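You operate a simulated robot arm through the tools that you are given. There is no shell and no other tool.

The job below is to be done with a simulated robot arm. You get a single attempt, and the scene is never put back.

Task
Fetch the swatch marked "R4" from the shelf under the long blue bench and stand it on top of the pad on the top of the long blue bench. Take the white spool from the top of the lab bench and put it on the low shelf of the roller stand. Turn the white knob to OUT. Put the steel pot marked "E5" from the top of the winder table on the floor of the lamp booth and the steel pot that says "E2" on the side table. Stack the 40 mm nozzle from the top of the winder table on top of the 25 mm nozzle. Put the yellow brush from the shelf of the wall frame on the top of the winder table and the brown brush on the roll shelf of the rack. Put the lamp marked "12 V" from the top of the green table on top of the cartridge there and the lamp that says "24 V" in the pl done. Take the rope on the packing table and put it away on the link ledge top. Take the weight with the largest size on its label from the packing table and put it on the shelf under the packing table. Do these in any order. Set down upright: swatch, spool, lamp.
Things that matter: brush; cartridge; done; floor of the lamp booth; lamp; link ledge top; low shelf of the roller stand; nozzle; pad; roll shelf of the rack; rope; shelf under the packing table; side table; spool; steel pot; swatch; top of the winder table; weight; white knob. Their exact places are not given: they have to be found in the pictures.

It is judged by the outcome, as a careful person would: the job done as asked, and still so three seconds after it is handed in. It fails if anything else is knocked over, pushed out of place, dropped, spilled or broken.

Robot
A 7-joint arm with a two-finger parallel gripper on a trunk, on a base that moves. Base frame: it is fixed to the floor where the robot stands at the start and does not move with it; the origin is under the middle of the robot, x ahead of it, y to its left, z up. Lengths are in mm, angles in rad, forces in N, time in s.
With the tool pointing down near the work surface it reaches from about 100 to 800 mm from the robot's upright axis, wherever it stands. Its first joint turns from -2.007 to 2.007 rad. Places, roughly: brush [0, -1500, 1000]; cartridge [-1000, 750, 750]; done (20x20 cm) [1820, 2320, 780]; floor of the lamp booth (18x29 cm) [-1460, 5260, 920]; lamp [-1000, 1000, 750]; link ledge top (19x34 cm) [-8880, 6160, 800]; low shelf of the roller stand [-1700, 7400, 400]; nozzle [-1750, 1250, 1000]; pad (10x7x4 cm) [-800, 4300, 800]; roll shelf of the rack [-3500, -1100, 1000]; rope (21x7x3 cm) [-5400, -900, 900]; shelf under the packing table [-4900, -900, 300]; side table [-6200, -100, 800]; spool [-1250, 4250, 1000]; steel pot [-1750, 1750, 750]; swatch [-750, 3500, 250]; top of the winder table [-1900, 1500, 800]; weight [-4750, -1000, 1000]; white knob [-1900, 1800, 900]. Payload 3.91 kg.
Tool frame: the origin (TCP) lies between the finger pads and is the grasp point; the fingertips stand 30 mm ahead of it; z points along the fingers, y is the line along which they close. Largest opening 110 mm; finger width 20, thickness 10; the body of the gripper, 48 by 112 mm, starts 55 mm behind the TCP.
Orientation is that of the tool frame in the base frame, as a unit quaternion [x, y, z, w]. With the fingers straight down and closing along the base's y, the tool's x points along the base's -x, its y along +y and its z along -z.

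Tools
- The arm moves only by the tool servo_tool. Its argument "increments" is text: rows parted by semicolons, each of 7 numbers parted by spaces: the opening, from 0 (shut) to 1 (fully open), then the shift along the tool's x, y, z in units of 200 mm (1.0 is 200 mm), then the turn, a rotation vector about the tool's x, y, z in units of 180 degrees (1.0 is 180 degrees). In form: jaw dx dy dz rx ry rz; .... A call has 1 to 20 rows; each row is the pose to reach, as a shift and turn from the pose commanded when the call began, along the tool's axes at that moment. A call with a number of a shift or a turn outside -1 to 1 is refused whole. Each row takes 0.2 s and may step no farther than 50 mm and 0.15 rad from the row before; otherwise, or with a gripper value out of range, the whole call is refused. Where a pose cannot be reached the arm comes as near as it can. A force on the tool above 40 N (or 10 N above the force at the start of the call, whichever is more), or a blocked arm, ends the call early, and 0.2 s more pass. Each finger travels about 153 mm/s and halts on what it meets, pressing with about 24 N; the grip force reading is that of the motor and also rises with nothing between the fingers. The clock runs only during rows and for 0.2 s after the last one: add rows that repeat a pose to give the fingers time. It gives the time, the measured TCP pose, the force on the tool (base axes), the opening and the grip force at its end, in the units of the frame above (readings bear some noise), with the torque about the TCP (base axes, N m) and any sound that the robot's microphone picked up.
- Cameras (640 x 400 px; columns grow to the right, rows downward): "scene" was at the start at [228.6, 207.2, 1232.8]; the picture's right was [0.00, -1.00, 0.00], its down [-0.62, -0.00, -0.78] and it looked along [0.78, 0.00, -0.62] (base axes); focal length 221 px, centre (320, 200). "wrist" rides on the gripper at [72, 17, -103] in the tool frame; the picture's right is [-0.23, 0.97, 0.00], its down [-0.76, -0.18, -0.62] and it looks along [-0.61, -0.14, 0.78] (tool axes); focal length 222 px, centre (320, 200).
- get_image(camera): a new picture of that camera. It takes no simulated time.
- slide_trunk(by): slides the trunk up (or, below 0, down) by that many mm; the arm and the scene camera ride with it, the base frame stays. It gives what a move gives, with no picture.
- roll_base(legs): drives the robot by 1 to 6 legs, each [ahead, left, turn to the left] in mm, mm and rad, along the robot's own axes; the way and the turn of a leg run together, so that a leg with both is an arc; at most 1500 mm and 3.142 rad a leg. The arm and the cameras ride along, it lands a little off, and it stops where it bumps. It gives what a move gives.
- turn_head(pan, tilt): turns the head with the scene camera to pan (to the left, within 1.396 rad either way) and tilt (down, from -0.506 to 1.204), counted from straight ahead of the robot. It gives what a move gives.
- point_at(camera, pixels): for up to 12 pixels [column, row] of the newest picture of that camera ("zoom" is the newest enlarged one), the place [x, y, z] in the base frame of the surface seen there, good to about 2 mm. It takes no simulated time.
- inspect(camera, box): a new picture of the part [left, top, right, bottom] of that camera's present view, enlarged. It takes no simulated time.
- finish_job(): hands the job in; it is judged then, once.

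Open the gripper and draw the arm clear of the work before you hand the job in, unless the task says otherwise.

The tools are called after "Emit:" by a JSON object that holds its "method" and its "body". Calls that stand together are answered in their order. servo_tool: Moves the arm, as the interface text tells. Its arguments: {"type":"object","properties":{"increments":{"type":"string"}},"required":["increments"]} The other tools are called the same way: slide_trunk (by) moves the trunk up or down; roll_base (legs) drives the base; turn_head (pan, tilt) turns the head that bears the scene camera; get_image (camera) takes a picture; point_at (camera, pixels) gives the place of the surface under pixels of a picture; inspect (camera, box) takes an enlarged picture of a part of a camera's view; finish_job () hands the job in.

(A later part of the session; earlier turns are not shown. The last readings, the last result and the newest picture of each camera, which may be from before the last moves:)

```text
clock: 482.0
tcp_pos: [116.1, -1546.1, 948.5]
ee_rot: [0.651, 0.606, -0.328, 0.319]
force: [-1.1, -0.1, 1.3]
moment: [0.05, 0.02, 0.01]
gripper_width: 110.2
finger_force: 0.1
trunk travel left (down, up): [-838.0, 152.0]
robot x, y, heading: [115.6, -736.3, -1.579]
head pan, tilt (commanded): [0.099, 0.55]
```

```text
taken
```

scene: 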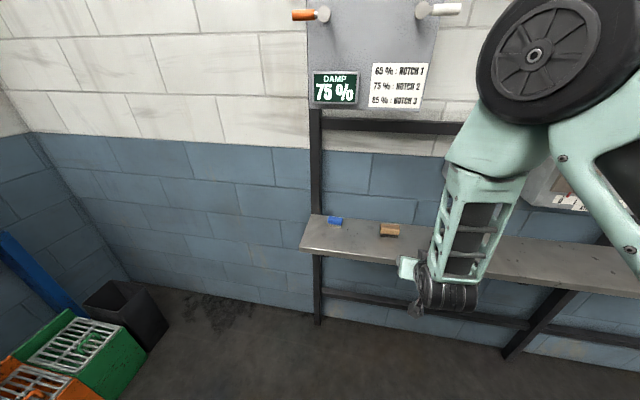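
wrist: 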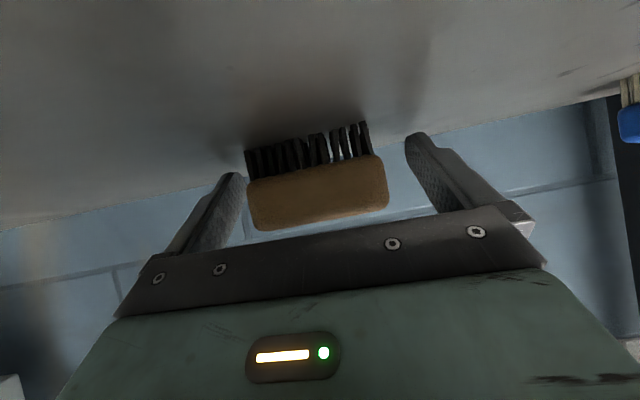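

The brush is between the fingers. I close, wait and lift slowly.

Emit:
{"method": "servo_tool", "body": {"increments": "0.75 0 0 0 0 0 0; 0.5 0 0 0 0 0 0; 0 0 0 0 0 0 0; 0 0 0 0 0 0 0; 0 0 0 0 0 0 0"}}

Emit:
{"method": "servo_tool", "body": {"increments": "0 -0.01 0 -0.007 0 0 0; 0 -0.02 0 -0.0146 0 0 0; 0 -0.03 0 -0.022 0 0 0; 0 -0.0406 0 -0.0291 0 0 0; 0 -0.061 0 -0.0437 0 0 0; 0 -0.0812 0 -0.0582 0 0 0; 0 -0.122 0 -0.087 0 0 0; 0 -0.162 0 -0.1164 0 0 0; 0 -0.203 0 -0.1455 0 0 0; 0 -0.244 0 -0.175 0 0 0"}}

Emit:
{"method": "get_image", "body": {"camera": "wrist"}}

```text
clock: 483.2
tcp_pos: [116.4, -1547.3, 949.1]
ee_rot: [0.651, 0.606, -0.328, 0.318]
force: [-0.2, -0.1, 1.4]
moment: [-0.01, 0.04, -0.01]
gripper_width: 74.8
finger_force: 24.1
trunk travel left (down, up): [-838.0, 152.0]
robot x, y, heading: [115.2, -735.3, -1.583]
head pan, tilt (commanded): [0.099, 0.55]
```

```text
clock: 485.4
tcp_pos: [113.7, -1545.4, 1008.8]
ee_rot: [0.651, 0.606, -0.327, 0.318]
force: [0.1, 0.7, -0.1]
moment: [0.02, 0.0, -0.02]
gripper_width: 74.9
finger_force: 24.0
trunk travel left (down, up): [-838.0, 152.0]
robot x, y, heading: [113.4, -738.9, -1.578]
head pan, tilt (commanded): [0.099, 0.55]
```

```text
taken
```

wrist: 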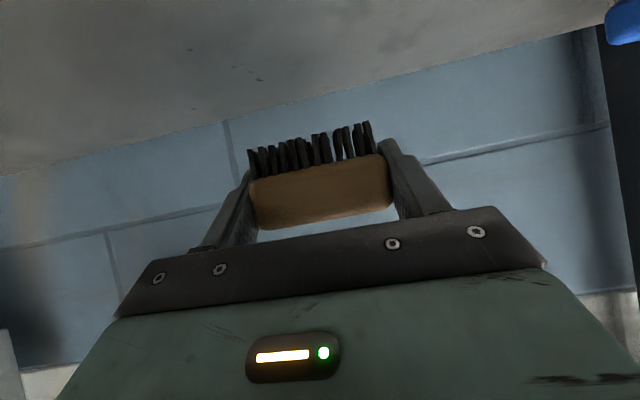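

The brown brush is held (75 mm). I back off, turn west and drive along the aisle to the rack.

Emit:
{"method": "roll_base", "body": {"legs": [[-450, 0, 0], [0, 0, -1.58], [1100, 0, 0], [1100, 0, 0]]}}

Emit:
{"method": "turn_head", "body": {"pan": 0.5, "tilt": 0.3}}

Emit:
{"method": "get_image", "body": {"camera": "scene"}}

```text
clock: 502.4
tcp_pos: [-2877.2, -245.1, 1009.6]
ee_rot: [0.889, -0.036, -0.456, -0.008]
force: [0.1, -0.8, -1.3]
moment: [-0.02, 0.02, 0.01]
gripper_width: 74.8
finger_force: 24.1
trunk travel left (down, up): [-838.0, 152.0]
robot x, y, heading: [-2066.6, -254.7, 3.125]
head pan, tilt (commanded): [0.099, 0.55]
```

```text
clock: 503.2
tcp_pos: [-2876.2, -246.0, 1007.8]
ee_rot: [0.889, -0.036, -0.457, -0.009]
force: [-0.2, -0.7, 0.0]
moment: [0.02, -0.04, 0.01]
gripper_width: 74.8
finger_force: 24.1
trunk travel left (down, up): [-838.0, 152.0]
robot x, y, heading: [-2068.5, -248.7, 3.129]
head pan, tilt (commanded): [0.499, 0.3]
```

```text
taken
```

scene: 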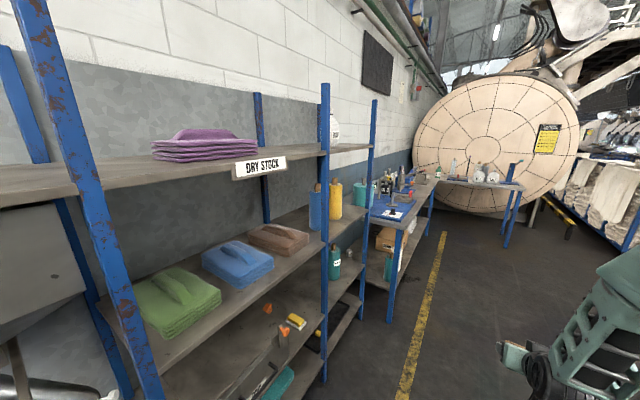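

I enlarge the narrow bay of the rack where the roll shelf should be.

Emit:
{"method": "inspect", "body": {"camera": "scene", "box": [270, 120, 400, 280]}}

Emit:
{"method": "point_at", "body": {"camera": "zoom", "pixels": [[190, 215], [240, 200], [290, 210], [250, 250], [310, 230], [300, 260], [320, 70], [230, 230], [350, 210], [180, 240], [340, 250], [280, 240]]}}

```text
2.50 times, centred on (335, 200) of scene
```

zoom: 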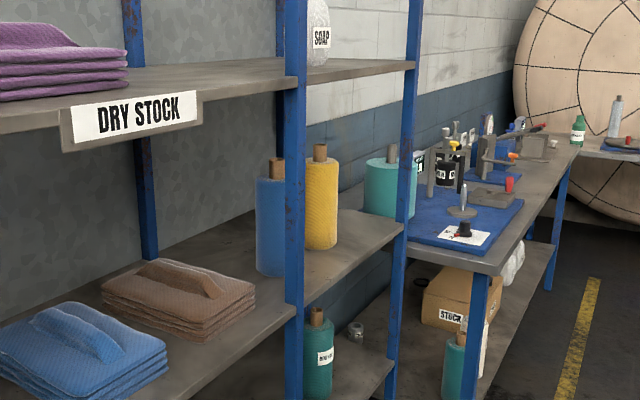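

```text
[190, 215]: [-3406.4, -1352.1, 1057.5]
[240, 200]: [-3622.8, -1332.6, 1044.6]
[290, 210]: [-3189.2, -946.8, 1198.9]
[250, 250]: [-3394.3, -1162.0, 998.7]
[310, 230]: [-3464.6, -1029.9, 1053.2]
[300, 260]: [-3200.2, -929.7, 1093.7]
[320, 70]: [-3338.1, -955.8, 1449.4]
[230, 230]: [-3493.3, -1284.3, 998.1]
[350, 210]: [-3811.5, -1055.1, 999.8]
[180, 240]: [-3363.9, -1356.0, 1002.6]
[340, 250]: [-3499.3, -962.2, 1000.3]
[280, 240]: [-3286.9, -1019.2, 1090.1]
```

The roll shelf (z≈1000) holds blue, yellow and teal rolls, with free space around x≈-3640. I swing wide to the north so the arm clears the packing table, then turn to face the rack.

Emit:
{"method": "roll_base", "body": {"legs": [[1000, -330, 0], [520, -190, 0], [0, 0, 1.489]]}}

Emit:
{"method": "turn_head", "body": {"pan": 0.1, "tilt": 0.35}}

Emit:
{"method": "get_image", "body": {"camera": "scene"}}

```text
clock: 515.0
tcp_pos: [-3646.1, -507.6, 1007.6]
ee_rot: [0.678, 0.577, -0.34, 0.303]
force: [0.3, 0.8, -0.6]
moment: [0.0, 0.01, -0.01]
gripper_width: 74.6
finger_force: 23.8
trunk travel left (down, up): [-838.0, 152.0]
robot x, y, heading: [-3574.9, 297.2, -1.668]
head pan, tilt (commanded): [0.499, 0.3]
```

```text
clock: 515.9
tcp_pos: [-3644.1, -508.2, 1007.9]
ee_rot: [0.678, 0.577, -0.341, 0.303]
force: [0.6, -0.6, 0.2]
moment: [-0.03, -0.01, -0.01]
gripper_width: 74.8
finger_force: 23.9
trunk travel left (down, up): [-838.0, 152.0]
robot x, y, heading: [-3572.8, 298.0, -1.664]
head pan, tilt (commanded): [0.099, 0.351]
```

```text
taken
```

scene: 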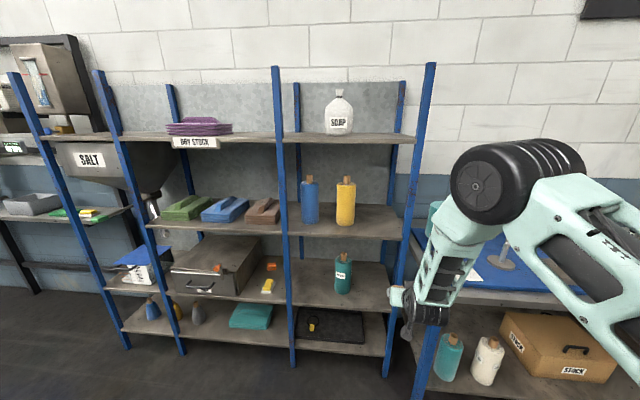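

The right bay's second shelf with the blue and yellow rolls is the roll shelf. I measure its free part and posts.

Emit:
{"method": "inspect", "body": {"camera": "scene", "box": [270, 60, 440, 250]}}

Emit:
{"method": "point_at", "body": {"camera": "scene", "pixels": [[345, 226], [310, 226], [375, 226], [375, 215], [330, 230], [395, 232], [345, 200], [380, 140], [420, 150], [283, 200], [370, 236], [330, 220]]}}

```text
2.11 times, centred on (355, 155) of scene
```

zoom: 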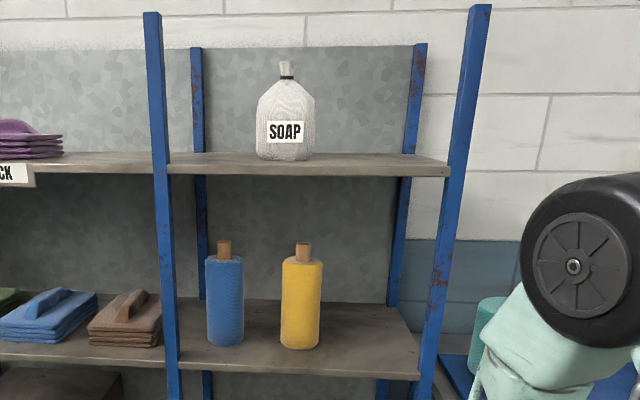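

```text
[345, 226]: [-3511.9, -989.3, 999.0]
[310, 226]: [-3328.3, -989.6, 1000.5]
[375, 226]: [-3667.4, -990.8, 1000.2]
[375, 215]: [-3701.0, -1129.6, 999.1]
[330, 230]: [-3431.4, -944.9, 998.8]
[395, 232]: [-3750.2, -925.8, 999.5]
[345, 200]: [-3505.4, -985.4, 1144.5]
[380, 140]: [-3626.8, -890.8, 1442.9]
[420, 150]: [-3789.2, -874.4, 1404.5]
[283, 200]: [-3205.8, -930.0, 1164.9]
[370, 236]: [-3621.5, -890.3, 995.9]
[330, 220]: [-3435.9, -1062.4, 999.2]
```

The free part of the roll shelf is x -3570..-3770, front edge y≈-890, z≈999.5. I raise 80 mm and drive in so that the brush is above (-3668,-1000).

Emit:
{"method": "slide_trunk", "body": {"by": 80}}

Emit:
{"method": "roll_base", "body": {"legs": [[300, 15, 0]]}}

Emit:
{"method": "get_image", "body": {"camera": "scene"}}

Emit:
{"method": "get_image", "body": {"camera": "wrist"}}

```text
clock: 517.1
tcp_pos: [-3644.6, -508.5, 1088.9]
ee_rot: [0.678, 0.576, -0.341, 0.303]
force: [-0.6, -0.7, -0.8]
moment: [0.0, 0.03, 0.0]
gripper_width: 74.5
finger_force: 23.8
trunk travel left (down, up): [-918.0, 72.0]
robot x, y, heading: [-3573.2, 298.7, -1.669]
head pan, tilt (commanded): [0.099, 0.351]
```

```text
clock: 519.1
tcp_pos: [-3659.0, -806.9, 1088.7]
ee_rot: [0.677, 0.576, -0.342, 0.304]
force: [0.0, 0.6, 0.0]
moment: [-0.01, 0.0, -0.01]
gripper_width: 74.6
finger_force: 23.6
trunk travel left (down, up): [-918.0, 72.0]
robot x, y, heading: [-3586.5, -3.5, -1.663]
head pan, tilt (commanded): [0.099, 0.351]
```

```text
taken
```

scene: 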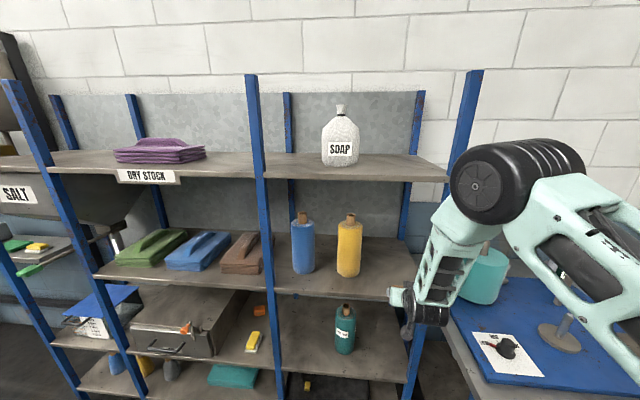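

```text
taken
```

wrist: 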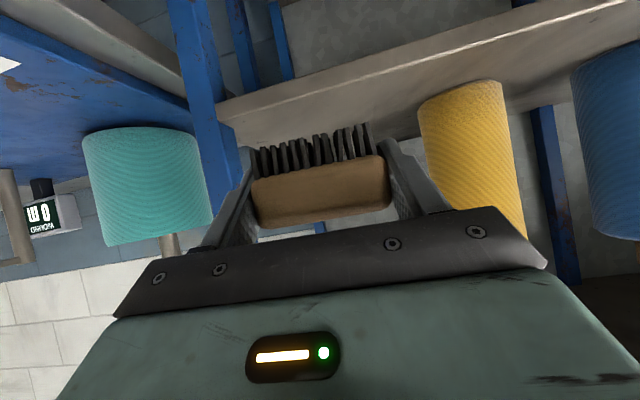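

Clear path. I drive 190 mm further in.

Emit:
{"method": "roll_base", "body": {"legs": [[190, 8, 0]]}}

Emit:
{"method": "get_image", "body": {"camera": "wrist"}}

Emit:
{"method": "get_image", "body": {"camera": "scene"}}

```text
clock: 520.7
tcp_pos: [-3669.5, -995.9, 1089.7]
ee_rot: [0.678, 0.577, -0.341, 0.303]
force: [0.3, -0.4, -0.3]
moment: [-0.01, 0.0, -0.03]
gripper_width: 74.5
finger_force: 23.9
trunk travel left (down, up): [-918.0, 72.0]
robot x, y, heading: [-3597.3, -190.8, -1.666]
head pan, tilt (commanded): [0.099, 0.351]
```

```text
taken
```

wrist: 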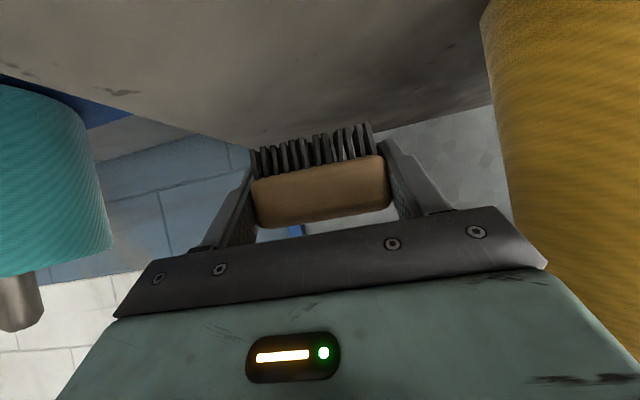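

```text
taken
```

scene: 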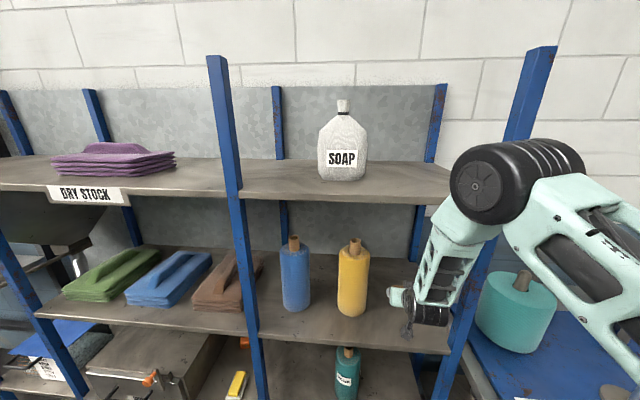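

The spot is clear (yellow roll 58 mm away). I lower the trunk 50 mm and then step down to contact.

Emit:
{"method": "slide_trunk", "body": {"by": -52}}

Emit:
{"method": "servo_tool", "body": {"increments": "0 0.0122 0 0.0087 0 0 0; 0 0.0203 0 0.0146 0 0 0; 0 0.0285 0 0.0204 0 0 0; 0 0.0325 0 0.0233 0 0 0"}}

Emit:
{"method": "get_image", "body": {"camera": "wrist"}}

```text
clock: 521.6
tcp_pos: [-3669.4, -996.1, 1037.4]
ee_rot: [0.678, 0.577, -0.341, 0.303]
force: [0.1, -0.9, -1.6]
moment: [0.03, 0.01, 0.0]
gripper_width: 74.7
finger_force: 23.9
trunk travel left (down, up): [-866.0, 124.0]
robot x, y, heading: [-3599.3, -191.5, -1.671]
head pan, tilt (commanded): [0.099, 0.351]
```

```text
clock: 522.6
tcp_pos: [-3668.4, -996.4, 1028.6]
ee_rot: [0.678, 0.576, -0.342, 0.304]
force: [0.8, 1.6, 3.7]
moment: [0.09, 0.14, -0.05]
gripper_width: 74.8
finger_force: 23.8
trunk travel left (down, up): [-866.0, 124.0]
robot x, y, heading: [-3596.5, -189.6, -1.672]
head pan, tilt (commanded): [0.099, 0.351]
```

```text
taken
```

wrist: 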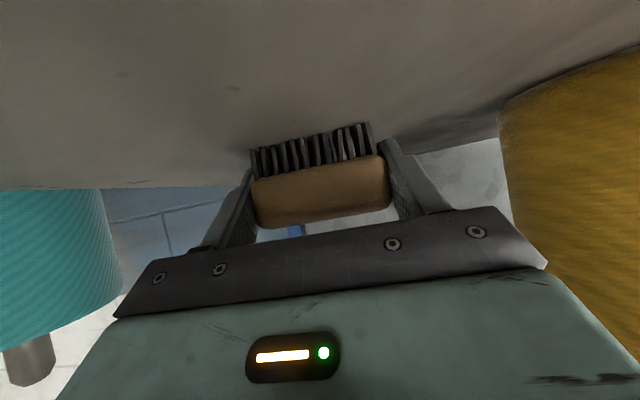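

Contact (3.7 N). I open gently and withdraw back and up.

Emit:
{"method": "servo_tool", "body": {"increments": "0.7 0 0 0 0 0 0; 0.75 0 0 0 0 0 0; 0.85 0 0 0 0 0 0; 0.95 0 0 0 0 0 0; 0.95 0 0 -0.06 0 0 0; 0.95 0 0 -0.15 0 0 0; 0.95 0 0 -0.27 0 0 0; 0.95 0 0 -0.4 0 0 0; 0.95 0 0 -0.55 0 0 0; 0.95 0 0 -0.7 0 0 0"}}

Emit:
{"method": "get_image", "body": {"camera": "wrist"}}

Emit:
{"method": "get_image", "body": {"camera": "scene"}}

```text
clock: 524.8
tcp_pos: [-3653.9, -884.0, 1110.8]
ee_rot: [0.678, 0.576, -0.342, 0.303]
force: [0.2, 0.3, 0.1]
moment: [0.01, -0.02, 0.04]
gripper_width: 104.3
finger_force: 0.1
trunk travel left (down, up): [-866.0, 124.0]
robot x, y, heading: [-3597.7, -194.6, -1.671]
head pan, tilt (commanded): [0.099, 0.351]
```

```text
taken
```

wrist: 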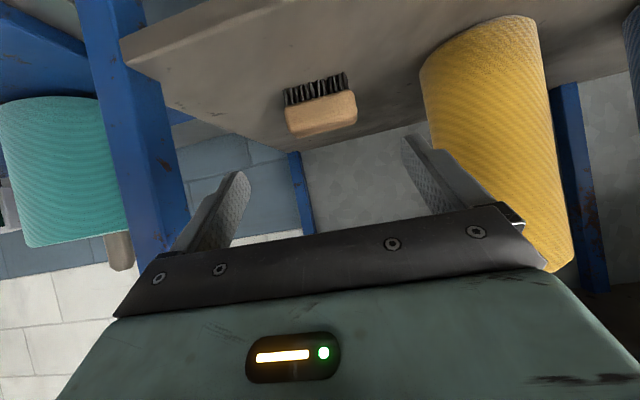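

```text
taken
```

scene: 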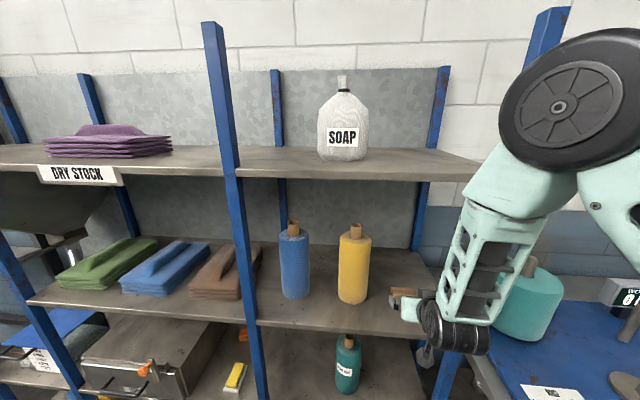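

The brown brush stands on the roll shelf. I back away and strafe west to face the packing table.

Emit:
{"method": "roll_base", "body": {"legs": [[-450, 0, 0], [0, -1200, 0]]}}

Emit:
{"method": "turn_head", "body": {"pan": 0.0, "tilt": 0.5}}

Emit:
{"method": "get_image", "body": {"camera": "scene"}}

```text
clock: 533.2
tcp_pos: [-4813.4, -318.6, 1110.4]
ee_rot: [0.679, 0.575, -0.341, 0.303]
force: [0.4, -0.1, 0.2]
moment: [-0.01, 0.01, -0.02]
gripper_width: 104.4
finger_force: 0.2
trunk travel left (down, up): [-866.0, 124.0]
robot x, y, heading: [-4755.2, 374.6, -1.672]
head pan, tilt (commanded): [0.099, 0.351]
```

```text
clock: 533.9
tcp_pos: [-4814.4, -319.8, 1110.2]
ee_rot: [0.679, 0.575, -0.342, 0.302]
force: [-0.1, 0.4, -0.5]
moment: [-0.01, -0.02, -0.03]
gripper_width: 104.7
finger_force: 0.1
trunk travel left (down, up): [-866.0, 124.0]
robot x, y, heading: [-4754.8, 376.6, -1.671]
head pan, tilt (commanded): [0.0, 0.499]
```

```text
taken
```

scene: 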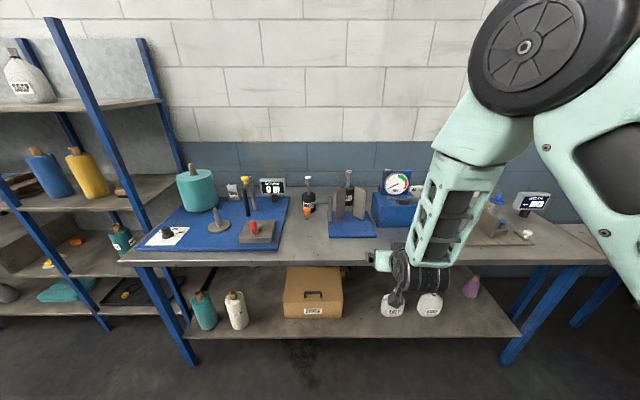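

I enlarge the packing table to find the weights and the rope.

Emit:
{"method": "inspect", "body": {"camera": "scene", "box": [270, 160, 440, 260]}}

Emit:
{"method": "inspect", "body": {"camera": "scene", "box": [430, 160, 640, 280]}}

```text
3.76 times, centred on (355, 210) of scene
```

zoom: 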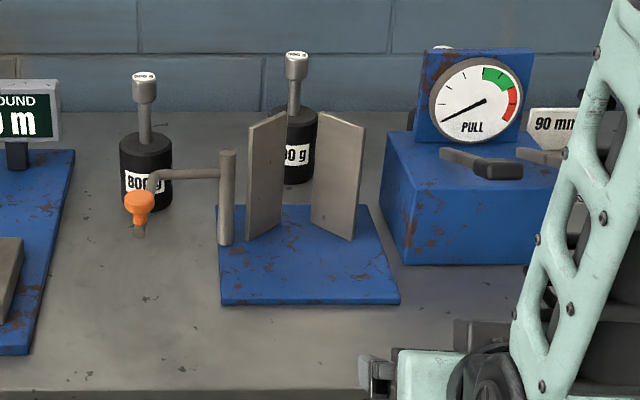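

```text
3.05 times, centred on (535, 220) of scene
```

zoom: 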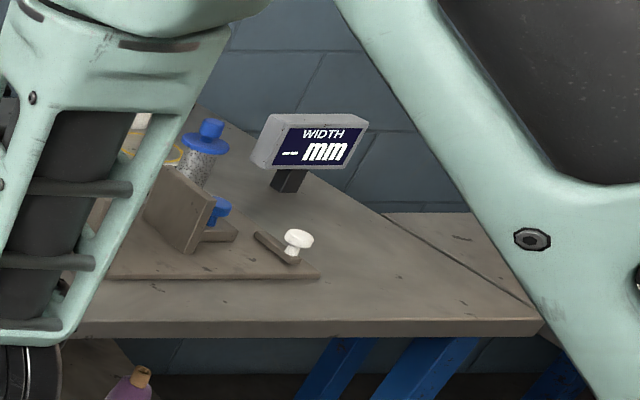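

I see weights labelled "800 g" and "…0 g". I measure them and move for a view of the hidden ones.

Emit:
{"method": "point_at", "body": {"camera": "scene", "pixels": [[308, 200], [308, 182], [350, 200], [348, 177], [385, 172], [290, 250], [360, 240], [420, 187], [260, 230], [300, 212]]}}

Emit:
{"method": "roll_base", "body": {"legs": [[0, -500, 0]]}}

Emit:
{"method": "turn_head", "body": {"pan": 0.1, "tilt": 0.5}}

Emit:
{"method": "get_image", "body": {"camera": "scene"}}

```text
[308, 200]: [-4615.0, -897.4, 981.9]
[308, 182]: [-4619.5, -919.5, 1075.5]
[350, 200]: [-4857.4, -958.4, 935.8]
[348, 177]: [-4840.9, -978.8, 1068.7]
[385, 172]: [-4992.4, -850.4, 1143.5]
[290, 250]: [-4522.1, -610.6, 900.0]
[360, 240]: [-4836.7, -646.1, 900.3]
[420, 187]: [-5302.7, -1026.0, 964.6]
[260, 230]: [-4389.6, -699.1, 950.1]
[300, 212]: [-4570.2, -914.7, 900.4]
```

```text
clock: 536.9
tcp_pos: [-5307.4, -270.2, 1109.8]
ee_rot: [0.678, 0.577, -0.342, 0.303]
force: [1.1, 0.6, -0.2]
moment: [0.03, -0.01, 0.03]
gripper_width: 104.2
finger_force: 0.2
trunk travel left (down, up): [-866.0, 124.0]
robot x, y, heading: [-5250.3, 423.6, -1.664]
head pan, tilt (commanded): [0.0, 0.499]
```

```text
clock: 537.5
tcp_pos: [-5307.6, -270.4, 1110.3]
ee_rot: [0.677, 0.577, -0.341, 0.303]
force: [-1.3, 0.0, 0.6]
moment: [0.01, -0.01, 0.0]
gripper_width: 104.2
finger_force: 0.0
trunk travel left (down, up): [-866.0, 124.0]
robot x, y, heading: [-5251.1, 423.4, -1.659]
head pan, tilt (commanded): [0.099, 0.499]
```

```text
taken
```

scene: 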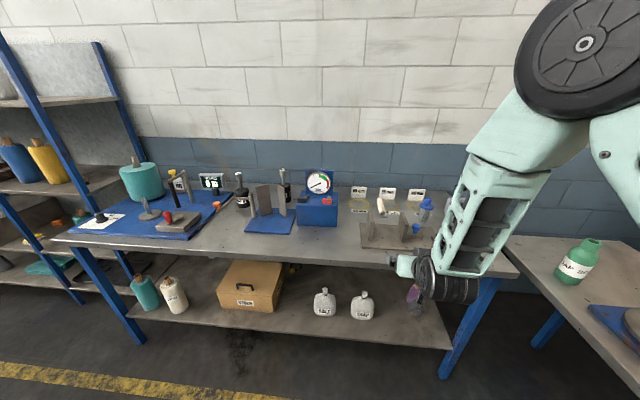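

Emit:
{"method": "inspect", "body": {"camera": "scene", "box": [220, 155, 460, 260]}}

Emit:
{"method": "inspect", "body": {"camera": "scene", "box": [225, 160, 315, 230]}}

```text
2.67 times, centred on (340, 208) of scene
```

zoom: 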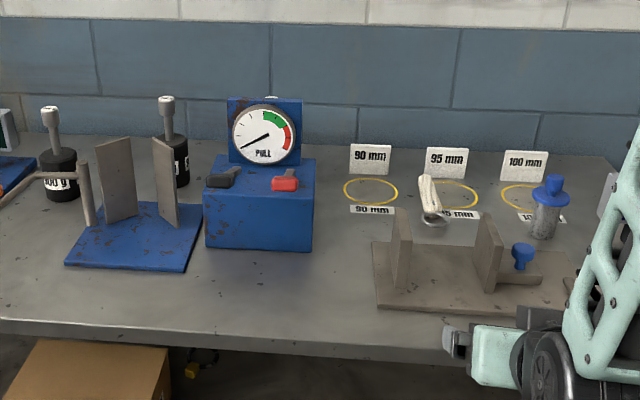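

```text
5.71 times, centred on (270, 195) of scene
```

zoom: 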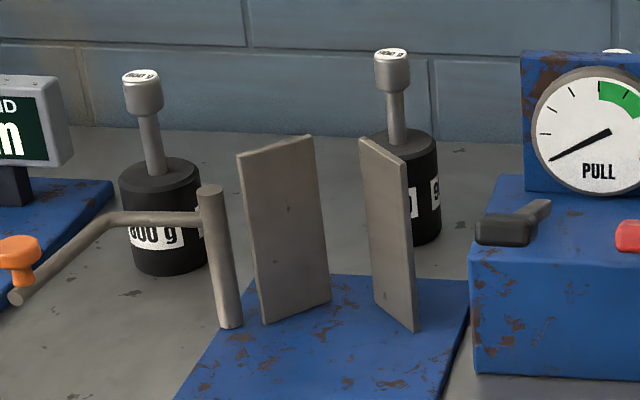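

I read the labels on the weights more closely, including the cap tops.

Emit:
{"method": "inspect", "body": {"camera": "scene", "box": [230, 165, 262, 185]}}

Emit:
{"method": "inspect", "body": {"camera": "scene", "box": [274, 160, 306, 180]}}

Emit:
{"method": "inspect", "body": {"camera": "scene", "box": [274, 178, 306, 198]}}

Emit:
{"method": "inspect", "body": {"camera": "scene", "box": [310, 160, 342, 180]}}

Emit:
{"method": "inspect", "body": {"camera": "scene", "box": [230, 185, 262, 205]}}

```text
16.00 times, centred on (246, 175) of scene
```

zoom: 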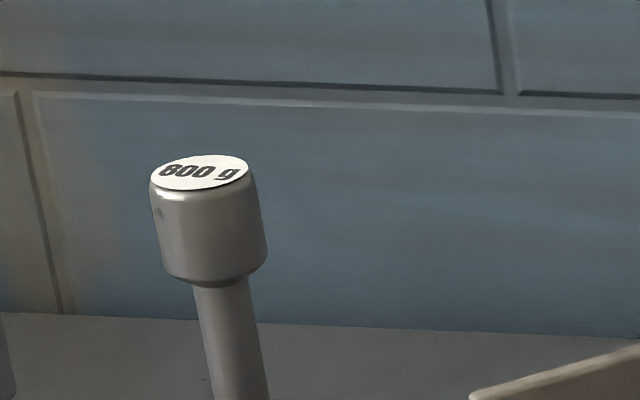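

```text
16.00 times, centred on (290, 170) of scene
```

zoom: 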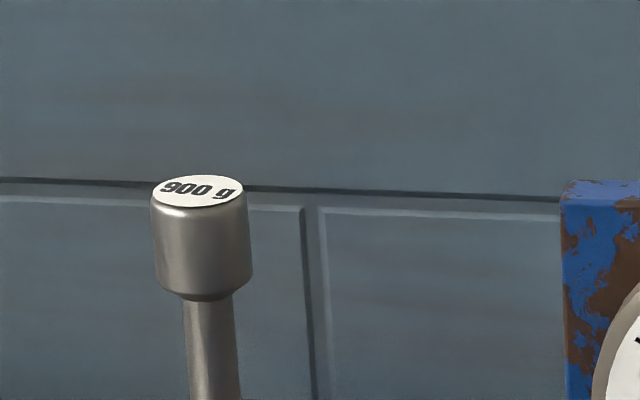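

```text
16.00 times, centred on (290, 188) of scene
```

zoom: 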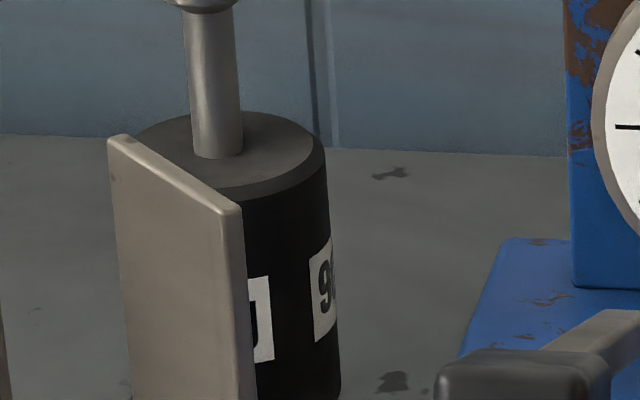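

```text
16.00 times, centred on (326, 170) of scene
```

zoom: 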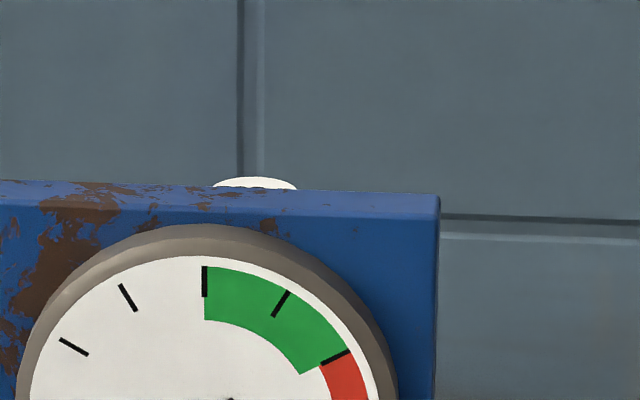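

```text
16.00 times, centred on (246, 195) of scene
```

zoom: 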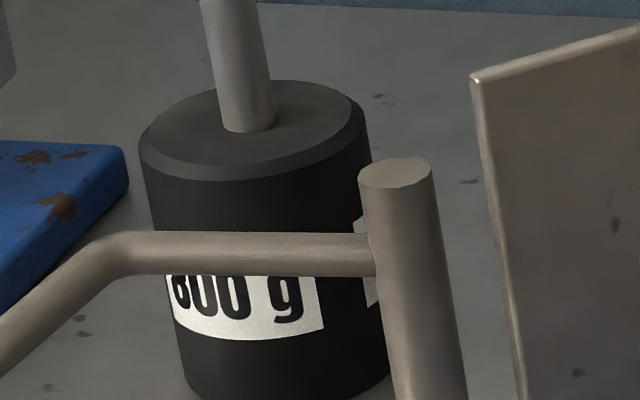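

The second weight is "900 g"; a third is hidden behind the gauge with only its cap showing. I raise the trunk for a steeper view.

Emit:
{"method": "slide_trunk", "body": {"by": 120}}

Emit:
{"method": "inspect", "body": {"camera": "scene", "box": [300, 170, 350, 210]}}

Emit:
{"method": "get_image", "body": {"camera": "scene"}}

```text
clock: 539.0
tcp_pos: [-5307.6, -270.3, 1229.0]
ee_rot: [0.677, 0.578, -0.34, 0.304]
force: [0.5, 0.6, 0.1]
moment: [0.0, 0.01, -0.01]
gripper_width: 104.5
finger_force: 0.1
trunk travel left (down, up): [-986.0, 4.0]
robot x, y, heading: [-5255.9, 418.2, -1.666]
head pan, tilt (commanded): [0.099, 0.499]
```

```text
10.00 times, centred on (325, 190) of scene
```

zoom: 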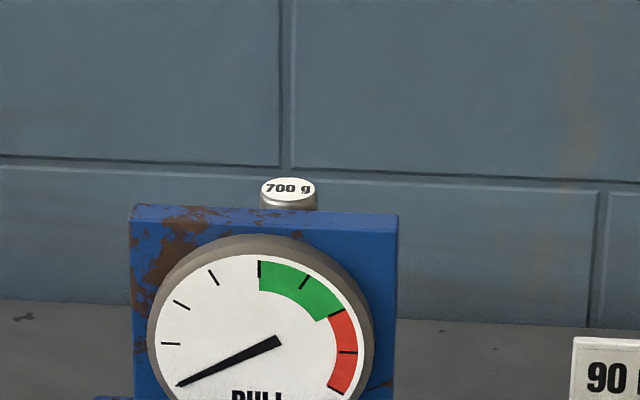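

```text
taken
```

scene: 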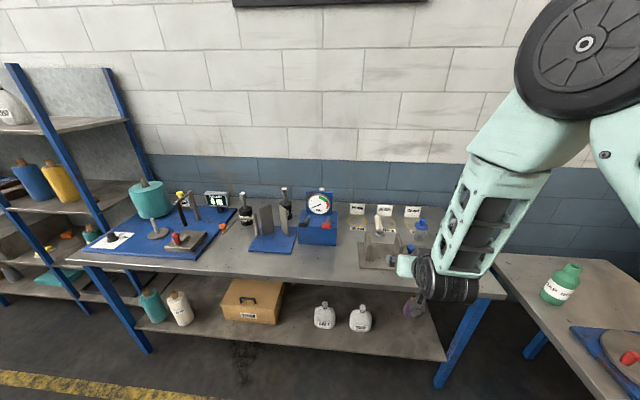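

The hidden one is "700 g", so "900 g" at about (-4845,-985) is the largest. I measure it and the jig plates in front of it.

Emit:
{"method": "inspect", "body": {"camera": "scene", "box": [235, 180, 335, 260]}}

Emit:
{"method": "point_at", "body": {"camera": "zoom", "pixels": [[245, 40], [245, 55], [247, 75], [250, 100], [262, 130], [175, 130], [195, 128], [250, 130], [215, 112], [95, 130], [100, 190], [240, 290]]}}

```text
5.00 times, centred on (285, 220) of scene
```

zoom: 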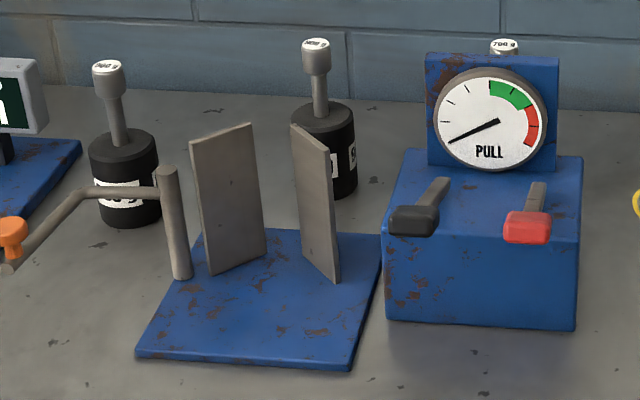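

```text
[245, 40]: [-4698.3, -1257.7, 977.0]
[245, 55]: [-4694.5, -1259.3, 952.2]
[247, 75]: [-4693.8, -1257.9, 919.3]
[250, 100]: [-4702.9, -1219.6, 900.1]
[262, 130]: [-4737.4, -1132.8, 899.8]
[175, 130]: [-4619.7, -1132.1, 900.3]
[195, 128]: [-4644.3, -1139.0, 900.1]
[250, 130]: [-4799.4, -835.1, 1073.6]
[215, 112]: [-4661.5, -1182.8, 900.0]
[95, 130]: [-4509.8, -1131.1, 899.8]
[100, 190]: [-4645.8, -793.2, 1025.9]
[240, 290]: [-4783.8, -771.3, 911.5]
```

I measure the 900 g weight (zoom (317,100)), the plates and the gauge box with corrected pixels.

Emit:
{"method": "point_at", "body": {"camera": "zoom", "pixels": [[317, 42], [316, 60], [305, 60], [328, 60], [320, 95], [320, 112], [345, 140], [345, 185], [195, 142], [293, 128], [328, 150], [300, 150]]}}

Emit:
{"method": "point_at", "body": {"camera": "zoom", "pixels": [[430, 60], [440, 170], [400, 170], [510, 46], [165, 170], [110, 65], [110, 140], [250, 124], [380, 225], [300, 240], [355, 120], [310, 110]]}}

```text
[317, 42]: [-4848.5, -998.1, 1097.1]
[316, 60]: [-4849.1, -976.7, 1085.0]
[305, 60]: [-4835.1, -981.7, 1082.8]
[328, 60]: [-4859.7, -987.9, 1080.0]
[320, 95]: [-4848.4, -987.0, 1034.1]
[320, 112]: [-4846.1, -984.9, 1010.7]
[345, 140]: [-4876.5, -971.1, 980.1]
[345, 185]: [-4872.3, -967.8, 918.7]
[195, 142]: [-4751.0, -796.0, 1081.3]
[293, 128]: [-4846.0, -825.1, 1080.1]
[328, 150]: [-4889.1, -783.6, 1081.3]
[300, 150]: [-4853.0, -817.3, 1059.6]
```

```text
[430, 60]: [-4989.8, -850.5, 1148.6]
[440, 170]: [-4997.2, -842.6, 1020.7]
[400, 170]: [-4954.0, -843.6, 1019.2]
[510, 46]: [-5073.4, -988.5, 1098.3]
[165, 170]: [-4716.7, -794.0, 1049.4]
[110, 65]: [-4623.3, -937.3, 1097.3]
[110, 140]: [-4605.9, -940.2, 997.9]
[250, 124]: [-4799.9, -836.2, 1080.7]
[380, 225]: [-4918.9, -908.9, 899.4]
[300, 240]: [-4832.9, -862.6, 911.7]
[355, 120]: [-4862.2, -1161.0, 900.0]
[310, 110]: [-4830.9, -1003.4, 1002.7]
```

Weight 900 g: cap (≈30 mm wide, z 1060–1098) on axis ≈ (-4847,-994); jig plates in front reach z 1081 at y -784..-836. I'll grip the cap with the tool at 40° from vertical. I drive into place with the arm high.

Emit:
{"method": "roll_base", "body": {"legs": [[0, 540, 0], [480, 0, 0]]}}

Emit:
{"method": "servo_tool", "body": {"increments": "0.6 0 0 0 0 0.042 0; 0.6 0 0 0 0 0.0833 0; 0.6 0 0 0 0 0.0833 0"}}

Emit:
{"method": "get_image", "body": {"camera": "wrist"}}

Emit:
{"method": "get_image", "body": {"camera": "scene"}}

```text
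clock: 544.6
tcp_pos: [-4811.4, -800.0, 1229.9]
ee_rot: [0.677, 0.577, -0.342, 0.304]
force: [0.9, 0.1, 0.3]
moment: [-0.03, 0.03, -0.03]
gripper_width: 104.5
finger_force: 0.1
trunk travel left (down, up): [-986.0, 4.0]
robot x, y, heading: [-4756.7, -108.1, -1.663]
head pan, tilt (commanded): [0.099, 0.499]
```

```text
clock: 545.4
tcp_pos: [-4811.3, -801.4, 1229.7]
ee_rot: [0.716, 0.612, -0.25, 0.225]
force: [0.3, 0.5, -0.2]
moment: [-0.01, -0.01, -0.05]
gripper_width: 66.1
finger_force: 0.1
trunk travel left (down, up): [-986.0, 4.0]
robot x, y, heading: [-4755.4, -108.8, -1.663]
head pan, tilt (commanded): [0.099, 0.499]
```

```text
taken
```

wrist: 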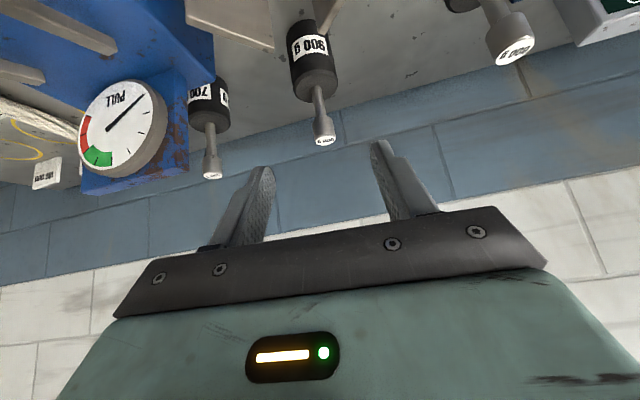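

```text
taken
```

scene: 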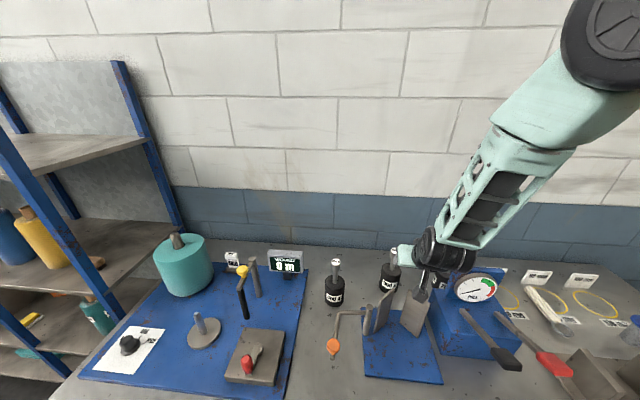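

The wrist camera sees the 900 g weight with its cap at (325,132). I measure the cap.

Emit:
{"method": "inspect", "body": {"camera": "wrist", "box": [280, 20, 360, 160]}}

Emit:
{"method": "point_at", "body": {"camera": "wrist", "pixels": [[324, 125], [316, 127], [332, 123], [325, 140], [318, 141], [332, 138], [319, 100], [313, 60], [298, 75], [330, 70], [322, 110]]}}

```text
2.86 times, centred on (320, 90) of wrist
```

zoom: 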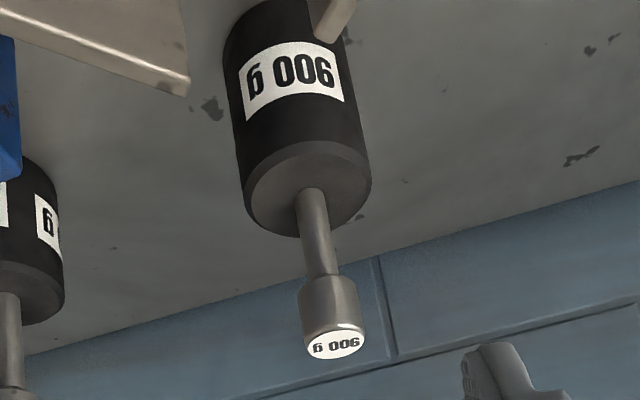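

```text
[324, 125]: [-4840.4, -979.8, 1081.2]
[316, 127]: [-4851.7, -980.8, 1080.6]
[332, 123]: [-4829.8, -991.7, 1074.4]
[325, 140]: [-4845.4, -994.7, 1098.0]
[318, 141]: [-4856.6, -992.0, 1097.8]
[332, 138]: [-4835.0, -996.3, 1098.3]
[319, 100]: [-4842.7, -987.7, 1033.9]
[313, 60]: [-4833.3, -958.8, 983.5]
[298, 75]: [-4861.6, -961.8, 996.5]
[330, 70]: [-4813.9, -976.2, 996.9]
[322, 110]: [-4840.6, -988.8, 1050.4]
```

Cap axis ≈ (-4844.5,-995), top 1098. I move to 100 mm before it along the tool axis.

Emit:
{"method": "servo_tool", "body": {"increments": "0.6 -0.054 -0.006 0.144 0 0 0; 0.6 -0.108 -0.012 0.288 0 0 0; 0.6 -0.162 -0.019 0.432 0 0 0; 0.6 -0.216 -0.025 0.576 0 0 0; 0.6 -0.27 -0.031 0.7205 0 0 0; 0.6 -0.27 -0.031 0.7205 0 0 0"}}

Emit:
{"method": "get_image", "body": {"camera": "wrist"}}

Emit:
{"method": "get_image", "body": {"camera": "scene"}}

```text
clock: 546.8
tcp_pos: [-4836.1, -931.5, 1153.3]
ee_rot: [0.715, 0.612, -0.25, 0.227]
force: [-0.2, 0.4, -0.2]
moment: [0.02, -0.02, -0.01]
gripper_width: 66.1
finger_force: 0.0
trunk travel left (down, up): [-986.0, 4.0]
robot x, y, heading: [-4755.9, -109.5, -1.663]
head pan, tilt (commanded): [0.099, 0.499]
```

```text
taken
```

wrist: 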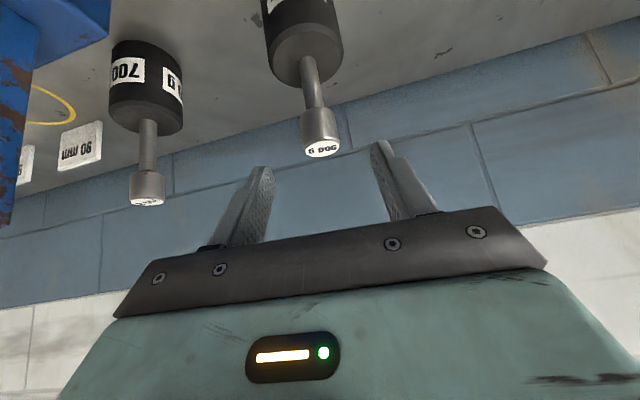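

```text
taken
```

scene: 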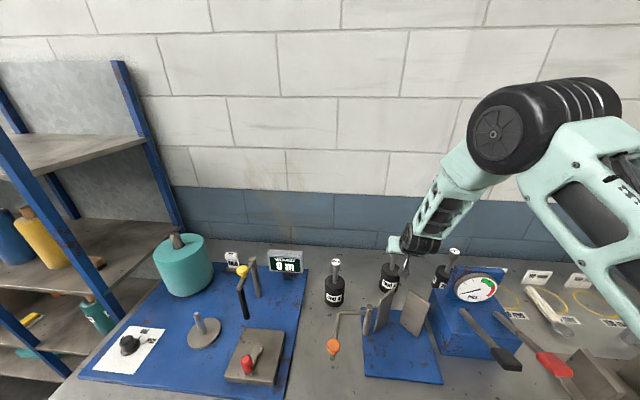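

The cap is centred between the fingers. I advance 100 mm and look before closing.

Emit:
{"method": "servo_tool", "body": {"increments": "0.6 0 0 0.1 0 0 0; 0.6 0 0 0.2 0 0 0; 0.6 0 0 0.3 0 0 0; 0.6 0 0 0.4 0 0 0; 0.6 0 0 0.5 0 0 0; 0.6 0 0 0.5 0 0 0"}}

Emit:
{"method": "get_image", "body": {"camera": "wrist"}}

Emit:
{"method": "inspect", "body": {"camera": "scene", "box": [350, 210, 470, 310]}}

```text
clock: 548.2
tcp_pos: [-4844.6, -994.8, 1075.4]
ee_rot: [0.716, 0.612, -0.249, 0.225]
force: [-0.4, 0.4, -0.2]
moment: [0.0, 0.02, 0.01]
gripper_width: 65.9
finger_force: 0.0
trunk travel left (down, up): [-986.0, 4.0]
robot x, y, heading: [-4759.4, -107.4, -1.66]
head pan, tilt (commanded): [0.099, 0.499]
```

```text
taken
```

wrist: 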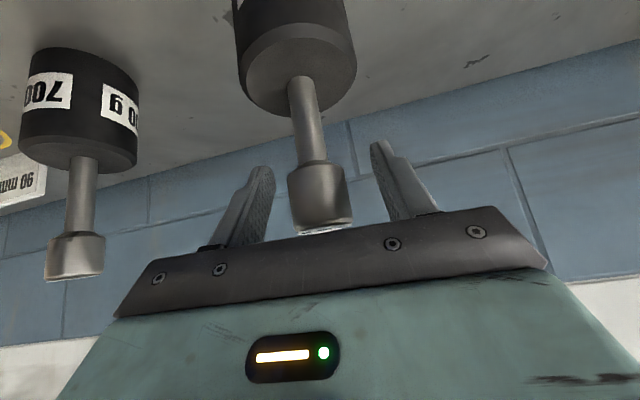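

```text
4.00 times, centred on (410, 260) of scene
```

zoom: 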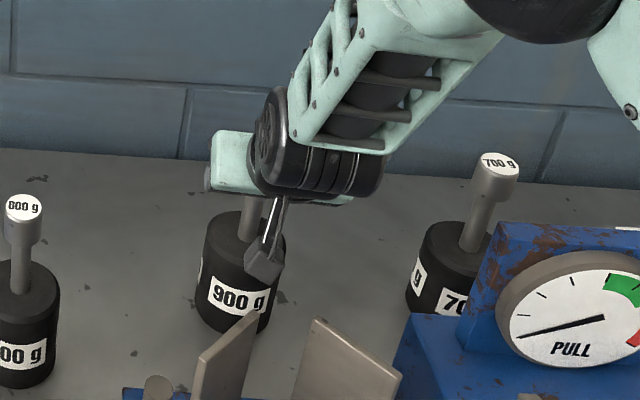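

Confirmed the 900 g weight. I close, wait, and test-lift a few mm.

Emit:
{"method": "servo_tool", "body": {"increments": "0.4 0 0 0 0 0 0; 0 0 0 0 0 0 0; 0 0 0 0 0 0 0; 0 0 0 0 0 0 0; 0 0 0 0 0 0 0"}}

Emit:
{"method": "servo_tool", "body": {"increments": "0 -0.0063 0 -0.0077 0 0 0; 0 -0.0127 0 -0.0155 0 0 0; 0 -0.019 0 -0.0232 0 0 0; 0 -0.0253 0 -0.031 0 0 0; 0 -0.0317 0 -0.0387 0 0 0"}}

Emit:
{"method": "get_image", "body": {"camera": "wrist"}}

```text
clock: 549.4
tcp_pos: [-4845.4, -993.3, 1076.8]
ee_rot: [0.716, 0.612, -0.25, 0.227]
force: [-3.2, 0.6, 0.5]
moment: [-0.12, 0.6, -0.06]
gripper_width: 33.7
finger_force: 24.2
trunk travel left (down, up): [-986.0, 4.0]
robot x, y, heading: [-4760.0, -113.0, -1.667]
head pan, tilt (commanded): [0.099, 0.499]
```

```text
clock: 550.6
tcp_pos: [-4843.9, -995.7, 1085.1]
ee_rot: [0.716, 0.612, -0.25, 0.225]
force: [-0.9, 0.1, -7.8]
moment: [0.04, 0.16, 0.01]
gripper_width: 33.5
finger_force: 24.2
trunk travel left (down, up): [-986.0, 4.0]
robot x, y, heading: [-4758.4, -109.1, -1.668]
head pan, tilt (commanded): [0.099, 0.499]
```

```text
taken
```

wrist: 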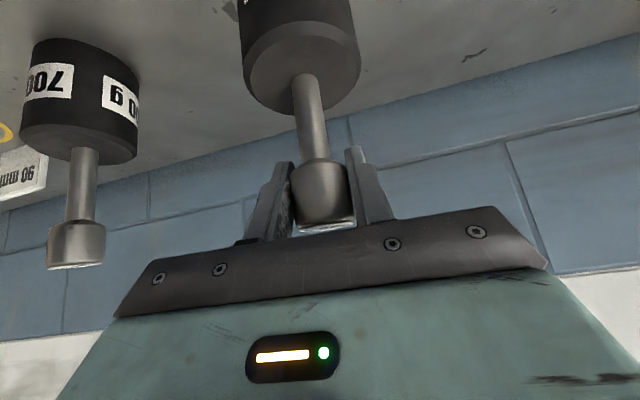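

It holds (≈8 N). I lift it slowly by 190 mm to clear the jig plates.

Emit:
{"method": "servo_tool", "body": {"increments": "0 -0.0317 0 -0.0387 0 0 0; 0 -0.0633 0 -0.0774 0 0 0; 0 -0.095 0 -0.116 0 0 0; 0 -0.1267 0 -0.155 0 0 0; 0 -0.158 0 -0.194 0 0 0; 0 -0.19 0 -0.232 0 0 0; 0 -0.222 0 -0.271 0 0 0; 0 -0.253 0 -0.31 0 0 0; 0 -0.285 0 -0.348 0 0 0; 0 -0.317 0 -0.387 0 0 0; 0 -0.348 0 -0.426 0 0 0; 0 -0.38 0 -0.465 0 0 0; 0 -0.412 0 -0.503 0 0 0; 0 -0.443 0 -0.542 0 0 0; 0 -0.475 0 -0.581 0 0 0; 0 -0.507 0 -0.619 0 0 0; 0 -0.538 0 -0.658 0 0 0; 0 -0.57 0 -0.697 0 0 0; 0 -0.602 0 -0.7355 0 0 0; 0 -0.602 0 -0.7355 0 0 0"}}

Emit:
{"method": "get_image", "body": {"camera": "wrist"}}

Emit:
{"method": "get_image", "body": {"camera": "scene"}}

```text
clock: 554.8
tcp_pos: [-4848.6, -994.3, 1274.8]
ee_rot: [0.716, 0.612, -0.25, 0.225]
force: [0.1, 0.3, -8.7]
moment: [0.05, 0.01, -0.02]
gripper_width: 33.3
finger_force: 24.0
trunk travel left (down, up): [-986.0, 4.0]
robot x, y, heading: [-4758.8, -107.3, -1.667]
head pan, tilt (commanded): [0.099, 0.499]
```

```text
taken
```

wrist: 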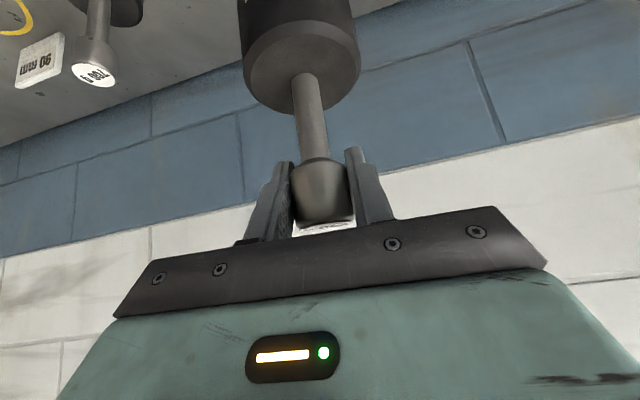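

```text
taken
```

scene: 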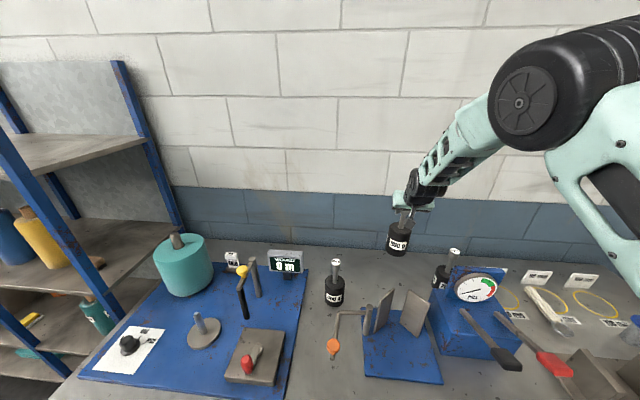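

The weight's bottom is at about 1100, above the plates. I raise 20 mm more and back the base out.

Emit:
{"method": "servo_tool", "body": {"increments": "0 -0.021 0 -0.026 0 0 0; 0 -0.042 0 -0.052 0 0 0; 0 -0.063 0 -0.077 0 0 0; 0 -0.063 0 -0.077 0 0 0"}}

Emit:
{"method": "roll_base", "body": {"legs": [[-520, 0, 0]]}}

Emit:
{"method": "turn_head", "body": {"pan": 0.0, "tilt": 0.6}}

Emit:
{"method": "get_image", "body": {"camera": "scene"}}

Emit:
{"method": "get_image", "body": {"camera": "wrist"}}

```text
clock: 555.8
tcp_pos: [-4847.8, -994.1, 1294.9]
ee_rot: [0.716, 0.612, -0.249, 0.226]
force: [-0.1, -0.2, -8.5]
moment: [-0.03, 0.02, 0.0]
gripper_width: 33.2
finger_force: 24.1
trunk travel left (down, up): [-986.0, 4.0]
robot x, y, heading: [-4754.9, -110.7, -1.668]
head pan, tilt (commanded): [0.099, 0.499]
```

```text
clock: 558.9
tcp_pos: [-4798.6, -481.6, 1294.1]
ee_rot: [0.716, 0.612, -0.249, 0.226]
force: [0.1, -0.3, -9.5]
moment: [0.02, 0.0, -0.01]
gripper_width: 33.4
finger_force: 24.6
trunk travel left (down, up): [-986.0, 4.0]
robot x, y, heading: [-4712.5, 401.5, -1.665]
head pan, tilt (commanded): [0.099, 0.499]
```

```text
clock: 559.5
tcp_pos: [-4799.0, -480.1, 1294.8]
ee_rot: [0.716, 0.611, -0.251, 0.225]
force: [0.1, -0.3, -8.4]
moment: [0.04, -0.02, -0.05]
gripper_width: 33.2
finger_force: 24.2
trunk travel left (down, up): [-986.0, 4.0]
robot x, y, heading: [-4706.2, 405.4, -1.66]
head pan, tilt (commanded): [0.0, 0.6]
```

```text
taken
```

scene: 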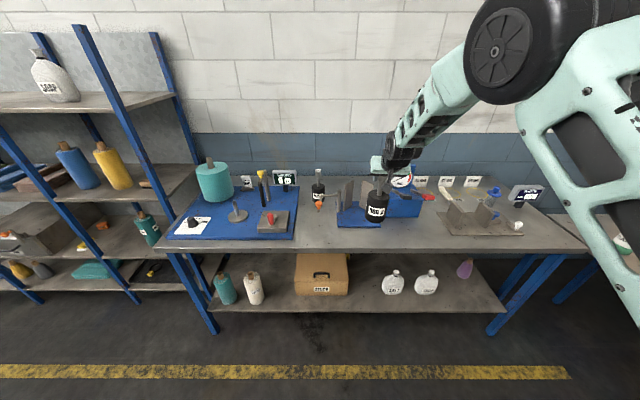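

```text
taken
```

wrist: 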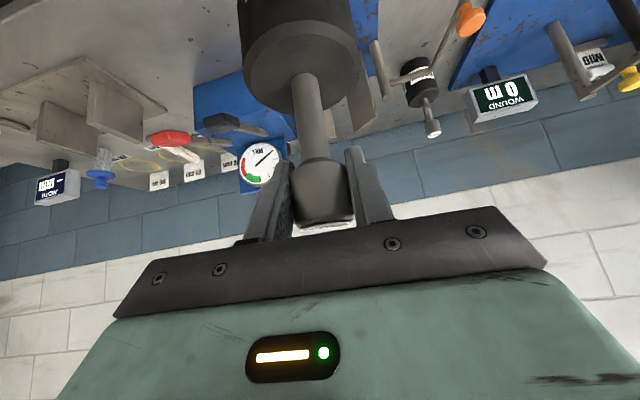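

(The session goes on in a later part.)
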